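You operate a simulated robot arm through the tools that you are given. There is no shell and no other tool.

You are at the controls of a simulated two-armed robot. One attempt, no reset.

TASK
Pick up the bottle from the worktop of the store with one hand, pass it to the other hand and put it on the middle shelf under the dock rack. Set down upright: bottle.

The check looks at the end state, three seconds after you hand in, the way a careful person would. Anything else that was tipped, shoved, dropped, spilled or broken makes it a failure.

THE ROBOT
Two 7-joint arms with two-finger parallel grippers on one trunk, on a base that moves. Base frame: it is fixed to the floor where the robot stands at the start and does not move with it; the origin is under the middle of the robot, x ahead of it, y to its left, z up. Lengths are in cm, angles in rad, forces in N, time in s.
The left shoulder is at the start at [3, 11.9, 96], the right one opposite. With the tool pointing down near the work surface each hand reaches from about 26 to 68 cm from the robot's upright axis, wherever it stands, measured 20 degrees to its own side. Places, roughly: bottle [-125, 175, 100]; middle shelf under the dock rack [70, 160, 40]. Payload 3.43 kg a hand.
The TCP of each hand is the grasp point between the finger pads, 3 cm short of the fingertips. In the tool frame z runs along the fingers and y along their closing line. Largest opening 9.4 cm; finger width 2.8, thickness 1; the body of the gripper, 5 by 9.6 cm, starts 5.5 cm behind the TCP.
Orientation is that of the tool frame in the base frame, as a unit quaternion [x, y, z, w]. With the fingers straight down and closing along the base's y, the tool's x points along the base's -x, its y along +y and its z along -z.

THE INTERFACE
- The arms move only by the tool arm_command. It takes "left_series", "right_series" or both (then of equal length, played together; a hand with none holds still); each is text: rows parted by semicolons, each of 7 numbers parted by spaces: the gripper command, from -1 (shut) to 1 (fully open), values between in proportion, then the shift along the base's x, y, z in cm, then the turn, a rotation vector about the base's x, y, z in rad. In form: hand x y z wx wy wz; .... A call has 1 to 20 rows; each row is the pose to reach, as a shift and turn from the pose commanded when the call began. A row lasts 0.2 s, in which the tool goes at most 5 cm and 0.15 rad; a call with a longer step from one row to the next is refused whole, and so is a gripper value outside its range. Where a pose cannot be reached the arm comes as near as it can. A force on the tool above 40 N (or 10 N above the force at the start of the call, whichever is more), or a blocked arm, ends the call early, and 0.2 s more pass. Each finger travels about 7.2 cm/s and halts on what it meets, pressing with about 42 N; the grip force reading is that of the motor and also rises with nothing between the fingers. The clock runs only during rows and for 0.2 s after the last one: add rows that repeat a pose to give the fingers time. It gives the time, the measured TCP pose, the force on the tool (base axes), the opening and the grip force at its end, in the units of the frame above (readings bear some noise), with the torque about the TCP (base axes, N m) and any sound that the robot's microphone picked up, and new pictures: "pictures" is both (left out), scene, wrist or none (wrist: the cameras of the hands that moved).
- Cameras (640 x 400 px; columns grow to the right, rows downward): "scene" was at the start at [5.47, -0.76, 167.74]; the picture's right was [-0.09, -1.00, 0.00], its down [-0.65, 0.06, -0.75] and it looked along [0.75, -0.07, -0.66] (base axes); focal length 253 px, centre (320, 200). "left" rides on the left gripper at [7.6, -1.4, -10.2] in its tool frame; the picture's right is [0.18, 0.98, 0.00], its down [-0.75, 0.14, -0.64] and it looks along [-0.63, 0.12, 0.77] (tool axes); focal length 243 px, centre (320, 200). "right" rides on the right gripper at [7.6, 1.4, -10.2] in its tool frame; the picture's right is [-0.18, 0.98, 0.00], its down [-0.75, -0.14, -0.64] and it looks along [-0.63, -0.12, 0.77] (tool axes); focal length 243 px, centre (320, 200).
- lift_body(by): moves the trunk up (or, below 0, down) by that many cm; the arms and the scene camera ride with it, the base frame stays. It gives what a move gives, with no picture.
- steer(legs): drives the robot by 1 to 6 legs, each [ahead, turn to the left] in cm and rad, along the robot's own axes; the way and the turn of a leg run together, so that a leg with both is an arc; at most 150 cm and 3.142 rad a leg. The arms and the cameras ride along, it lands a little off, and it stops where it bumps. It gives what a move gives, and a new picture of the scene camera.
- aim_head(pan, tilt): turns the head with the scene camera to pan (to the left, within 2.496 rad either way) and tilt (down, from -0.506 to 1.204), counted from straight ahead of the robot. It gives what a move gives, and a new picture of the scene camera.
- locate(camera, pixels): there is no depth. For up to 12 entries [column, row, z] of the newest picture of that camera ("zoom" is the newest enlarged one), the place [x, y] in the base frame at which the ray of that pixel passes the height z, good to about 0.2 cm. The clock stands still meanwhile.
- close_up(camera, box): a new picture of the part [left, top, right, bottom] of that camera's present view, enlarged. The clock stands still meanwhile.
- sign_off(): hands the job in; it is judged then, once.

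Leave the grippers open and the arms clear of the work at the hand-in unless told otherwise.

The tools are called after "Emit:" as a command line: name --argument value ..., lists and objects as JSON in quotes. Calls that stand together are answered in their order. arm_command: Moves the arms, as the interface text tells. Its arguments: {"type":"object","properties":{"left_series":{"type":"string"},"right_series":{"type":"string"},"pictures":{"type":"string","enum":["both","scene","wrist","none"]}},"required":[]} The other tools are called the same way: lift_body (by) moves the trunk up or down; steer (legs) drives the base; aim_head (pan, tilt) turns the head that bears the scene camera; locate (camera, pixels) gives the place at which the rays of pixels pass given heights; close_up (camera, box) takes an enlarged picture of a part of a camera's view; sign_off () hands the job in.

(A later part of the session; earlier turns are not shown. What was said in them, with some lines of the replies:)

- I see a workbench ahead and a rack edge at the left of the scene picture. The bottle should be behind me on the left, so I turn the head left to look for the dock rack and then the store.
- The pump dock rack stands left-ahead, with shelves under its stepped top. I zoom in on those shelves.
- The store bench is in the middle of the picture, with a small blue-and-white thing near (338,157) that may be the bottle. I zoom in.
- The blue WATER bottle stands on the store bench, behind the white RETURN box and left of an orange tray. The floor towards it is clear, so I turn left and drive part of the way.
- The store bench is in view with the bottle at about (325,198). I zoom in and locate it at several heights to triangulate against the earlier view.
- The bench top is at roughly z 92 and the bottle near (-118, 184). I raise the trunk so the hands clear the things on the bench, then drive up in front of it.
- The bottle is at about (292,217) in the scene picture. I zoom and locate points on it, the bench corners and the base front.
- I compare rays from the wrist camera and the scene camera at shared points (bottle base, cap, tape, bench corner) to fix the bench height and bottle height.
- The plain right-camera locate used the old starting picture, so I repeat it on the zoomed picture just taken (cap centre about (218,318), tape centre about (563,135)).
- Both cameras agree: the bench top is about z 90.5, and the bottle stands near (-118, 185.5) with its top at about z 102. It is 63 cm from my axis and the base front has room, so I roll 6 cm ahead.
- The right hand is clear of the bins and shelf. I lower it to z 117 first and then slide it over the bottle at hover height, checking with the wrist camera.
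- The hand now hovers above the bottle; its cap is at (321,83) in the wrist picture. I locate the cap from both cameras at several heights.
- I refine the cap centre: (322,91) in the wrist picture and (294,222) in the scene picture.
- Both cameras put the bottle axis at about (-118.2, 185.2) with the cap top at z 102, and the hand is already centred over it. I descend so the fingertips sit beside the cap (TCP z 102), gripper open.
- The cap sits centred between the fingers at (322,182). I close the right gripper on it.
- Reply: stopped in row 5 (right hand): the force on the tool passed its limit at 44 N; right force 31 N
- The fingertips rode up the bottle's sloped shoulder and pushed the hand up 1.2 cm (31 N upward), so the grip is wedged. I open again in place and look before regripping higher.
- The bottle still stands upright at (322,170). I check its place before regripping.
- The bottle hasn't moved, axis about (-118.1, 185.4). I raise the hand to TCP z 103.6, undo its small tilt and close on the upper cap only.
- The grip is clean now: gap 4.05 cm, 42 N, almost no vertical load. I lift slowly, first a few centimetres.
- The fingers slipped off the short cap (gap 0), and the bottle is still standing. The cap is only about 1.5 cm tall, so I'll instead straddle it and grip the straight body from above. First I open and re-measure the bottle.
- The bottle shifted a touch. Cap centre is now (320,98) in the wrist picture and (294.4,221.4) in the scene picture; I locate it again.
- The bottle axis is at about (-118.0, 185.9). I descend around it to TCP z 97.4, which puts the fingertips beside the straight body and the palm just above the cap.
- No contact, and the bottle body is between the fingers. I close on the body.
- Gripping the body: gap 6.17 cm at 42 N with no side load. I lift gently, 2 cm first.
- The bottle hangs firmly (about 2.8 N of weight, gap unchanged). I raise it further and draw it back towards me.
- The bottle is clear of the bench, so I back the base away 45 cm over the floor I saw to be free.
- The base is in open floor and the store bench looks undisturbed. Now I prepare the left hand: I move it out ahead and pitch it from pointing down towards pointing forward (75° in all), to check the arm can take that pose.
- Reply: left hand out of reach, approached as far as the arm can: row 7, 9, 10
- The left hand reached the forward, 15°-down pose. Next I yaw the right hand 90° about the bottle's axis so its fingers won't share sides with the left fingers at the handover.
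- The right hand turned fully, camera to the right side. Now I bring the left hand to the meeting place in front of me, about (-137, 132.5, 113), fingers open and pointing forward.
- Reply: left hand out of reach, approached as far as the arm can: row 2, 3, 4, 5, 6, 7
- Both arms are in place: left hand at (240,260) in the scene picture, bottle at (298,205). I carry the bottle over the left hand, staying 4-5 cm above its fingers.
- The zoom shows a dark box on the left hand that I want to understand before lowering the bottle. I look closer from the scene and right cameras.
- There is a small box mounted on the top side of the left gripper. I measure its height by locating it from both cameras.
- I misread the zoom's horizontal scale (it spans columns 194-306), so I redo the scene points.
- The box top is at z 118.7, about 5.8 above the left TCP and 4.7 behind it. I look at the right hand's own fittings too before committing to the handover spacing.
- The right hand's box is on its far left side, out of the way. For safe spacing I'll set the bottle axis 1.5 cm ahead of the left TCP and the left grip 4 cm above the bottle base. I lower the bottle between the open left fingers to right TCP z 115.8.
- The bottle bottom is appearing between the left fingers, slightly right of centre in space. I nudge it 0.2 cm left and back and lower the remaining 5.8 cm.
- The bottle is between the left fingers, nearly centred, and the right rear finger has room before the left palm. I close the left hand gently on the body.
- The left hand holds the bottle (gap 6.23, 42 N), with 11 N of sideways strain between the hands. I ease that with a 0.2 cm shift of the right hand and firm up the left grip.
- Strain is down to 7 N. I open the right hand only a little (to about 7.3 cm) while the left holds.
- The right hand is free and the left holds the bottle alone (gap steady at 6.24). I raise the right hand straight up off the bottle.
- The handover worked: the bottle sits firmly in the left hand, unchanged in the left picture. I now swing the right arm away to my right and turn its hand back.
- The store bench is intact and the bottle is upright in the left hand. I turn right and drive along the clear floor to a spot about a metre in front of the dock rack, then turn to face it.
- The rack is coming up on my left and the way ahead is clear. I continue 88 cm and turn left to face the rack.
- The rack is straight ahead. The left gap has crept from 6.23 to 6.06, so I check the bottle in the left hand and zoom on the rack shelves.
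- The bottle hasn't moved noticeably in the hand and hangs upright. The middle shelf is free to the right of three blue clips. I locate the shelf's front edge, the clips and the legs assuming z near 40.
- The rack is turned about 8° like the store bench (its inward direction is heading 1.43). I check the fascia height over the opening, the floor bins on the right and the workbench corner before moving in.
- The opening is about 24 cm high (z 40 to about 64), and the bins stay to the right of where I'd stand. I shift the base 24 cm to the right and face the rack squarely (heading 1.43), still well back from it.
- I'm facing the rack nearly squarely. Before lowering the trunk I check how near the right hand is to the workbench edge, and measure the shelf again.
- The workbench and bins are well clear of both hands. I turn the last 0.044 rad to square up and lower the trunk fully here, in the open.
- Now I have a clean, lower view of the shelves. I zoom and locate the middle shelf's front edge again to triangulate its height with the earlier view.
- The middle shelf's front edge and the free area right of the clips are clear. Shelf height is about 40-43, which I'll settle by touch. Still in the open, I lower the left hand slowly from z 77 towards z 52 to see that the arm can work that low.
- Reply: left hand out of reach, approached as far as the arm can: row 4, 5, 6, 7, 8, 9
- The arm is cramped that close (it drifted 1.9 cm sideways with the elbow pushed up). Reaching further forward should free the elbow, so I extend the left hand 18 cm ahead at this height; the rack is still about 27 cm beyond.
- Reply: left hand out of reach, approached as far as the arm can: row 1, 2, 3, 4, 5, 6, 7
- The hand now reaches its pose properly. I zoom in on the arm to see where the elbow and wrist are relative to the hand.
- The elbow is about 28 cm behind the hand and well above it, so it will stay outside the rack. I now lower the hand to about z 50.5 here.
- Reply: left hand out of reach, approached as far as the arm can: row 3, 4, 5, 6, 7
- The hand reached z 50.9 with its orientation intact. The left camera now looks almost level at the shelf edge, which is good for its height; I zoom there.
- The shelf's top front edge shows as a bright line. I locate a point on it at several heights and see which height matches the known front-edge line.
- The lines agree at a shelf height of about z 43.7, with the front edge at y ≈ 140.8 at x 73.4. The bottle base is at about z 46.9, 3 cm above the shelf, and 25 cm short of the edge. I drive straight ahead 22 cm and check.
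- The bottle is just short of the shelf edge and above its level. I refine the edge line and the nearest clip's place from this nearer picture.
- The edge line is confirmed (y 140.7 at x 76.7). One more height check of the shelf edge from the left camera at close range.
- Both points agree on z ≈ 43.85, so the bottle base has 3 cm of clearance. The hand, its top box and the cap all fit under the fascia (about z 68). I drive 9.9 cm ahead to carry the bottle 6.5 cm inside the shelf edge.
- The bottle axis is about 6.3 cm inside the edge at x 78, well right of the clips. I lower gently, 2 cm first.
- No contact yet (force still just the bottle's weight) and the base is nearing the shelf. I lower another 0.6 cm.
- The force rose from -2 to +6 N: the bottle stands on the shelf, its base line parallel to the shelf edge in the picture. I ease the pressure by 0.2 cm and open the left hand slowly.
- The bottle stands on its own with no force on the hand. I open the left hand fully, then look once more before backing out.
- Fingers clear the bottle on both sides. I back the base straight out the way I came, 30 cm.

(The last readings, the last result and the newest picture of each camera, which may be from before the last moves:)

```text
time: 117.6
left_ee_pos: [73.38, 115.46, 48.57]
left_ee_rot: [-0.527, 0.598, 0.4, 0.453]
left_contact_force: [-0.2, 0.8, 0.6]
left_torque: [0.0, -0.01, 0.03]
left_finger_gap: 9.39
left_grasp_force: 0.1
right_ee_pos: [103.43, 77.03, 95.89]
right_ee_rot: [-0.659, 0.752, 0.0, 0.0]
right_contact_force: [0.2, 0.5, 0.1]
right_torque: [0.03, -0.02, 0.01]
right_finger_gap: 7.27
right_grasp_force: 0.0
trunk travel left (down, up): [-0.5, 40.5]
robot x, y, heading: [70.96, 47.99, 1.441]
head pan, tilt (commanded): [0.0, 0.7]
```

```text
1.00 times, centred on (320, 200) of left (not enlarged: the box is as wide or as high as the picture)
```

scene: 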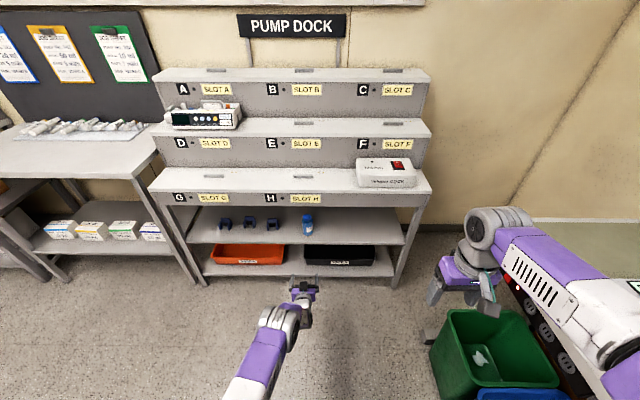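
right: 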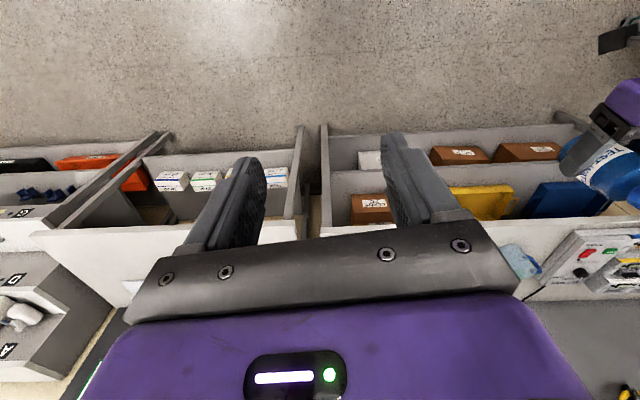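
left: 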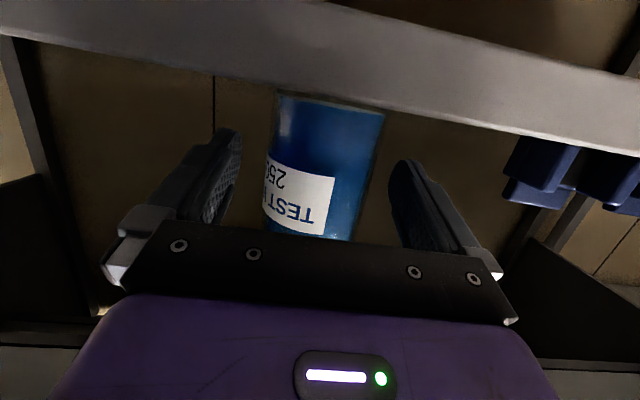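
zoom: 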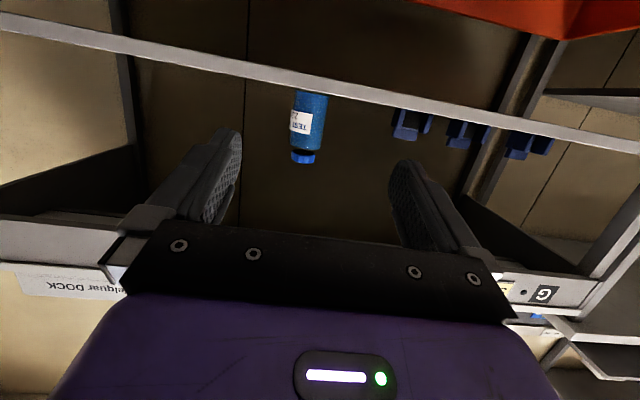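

The bottle stands upright on the middle shelf and the clips, trays and dock boxes are untouched. I open the right gripper fully and take a last look towards the store bench.

Emit:
arm_command --right_series "1 0 0 0 0 0 0; 1 0 0 0 0 0 0; 1 0 0 0 0 0 0" --pictures "none"

Emit:
aim_head --pan 0.95 --tilt 0.35

Emit:
close_up --camera "scene" --box '[200, 120, 400, 245]'

```text
time: 118.4
left_ee_pos: [73.44, 115.33, 48.52]
left_ee_rot: [-0.527, 0.598, 0.4, 0.453]
left_contact_force: [0.1, 0.7, 0.0]
left_torque: [-0.02, 0.03, -0.03]
left_finger_gap: 9.4
left_grasp_force: 0.1
right_ee_pos: [103.44, 77.09, 95.94]
right_ee_rot: [-0.66, 0.751, 0.0, 0.001]
right_contact_force: [0.4, -0.4, -0.3]
right_torque: [-0.02, -0.01, 0.01]
right_finger_gap: 9.41
right_grasp_force: 0.1
trunk travel left (down, up): [-0.5, 40.5]
robot x, y, heading: [70.91, 47.44, 1.437]
head pan, tilt (commanded): [0.0, 0.7]
```

```text
time: 119.7
left_ee_pos: [73.44, 115.48, 48.47]
left_ee_rot: [-0.527, 0.598, 0.4, 0.453]
left_contact_force: [0.1, -0.9, -0.3]
left_torque: [0.03, 0.01, -0.01]
left_finger_gap: 9.41
left_grasp_force: 0.1
right_ee_pos: [103.44, 77.11, 96.08]
right_ee_rot: [-0.66, 0.752, 0.0, 0.0]
right_contact_force: [0.8, -0.6, -0.1]
right_torque: [0.0, 0.02, 0.03]
right_finger_gap: 9.4
right_grasp_force: 0.0
trunk travel left (down, up): [-0.5, 40.5]
robot x, y, heading: [71.2, 47.86, 1.437]
head pan, tilt (commanded): [0.949, 0.351]
```

scene: 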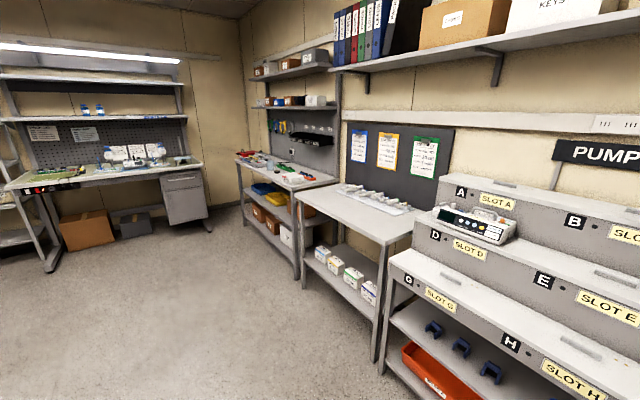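

```text
3.20 times, centred on (300, 182) of scene
```

zoom: 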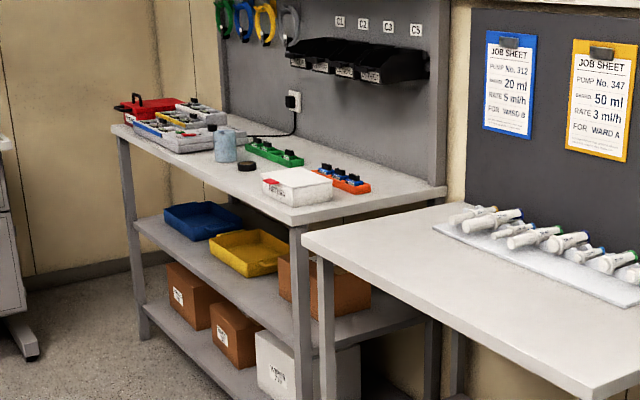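

The store bench is in order: mug, tape, both trays and the RETURN box are all in place. The bottle stands upright on the middle shelf, both grippers are open and both arms are clear. I hand in.

Emit:
sign_off

```text
The job is handed in.
```

The bottle is standing upright on the middle shelf under the dock rack, about 6 cm in from the front edge and to the right of the three blue clips. I've handed the job in. I don't have the result of the check.

- **Pick-up:** The right hand took the bottle off the store's worktop. The first grips, on the cap, failed: one wedged on the bottle's shoulder and one slipped off. The bottle stayed upright and shifted by under 1 cm on the bench. I then gripped it by the body and lifted it cleanly.
- **Handover:** The left hand took the bottle by the body in open floor space and put it on the shelf.
- **Surroundings:** In the last pictures, everything on the store bench and the rack looked in place. That includes the mug, the tape, the battery trays, the RETURN box, the clips and the shelf trays.
- **At hand-in:** Both grippers were open and both arms were clear of the rack.
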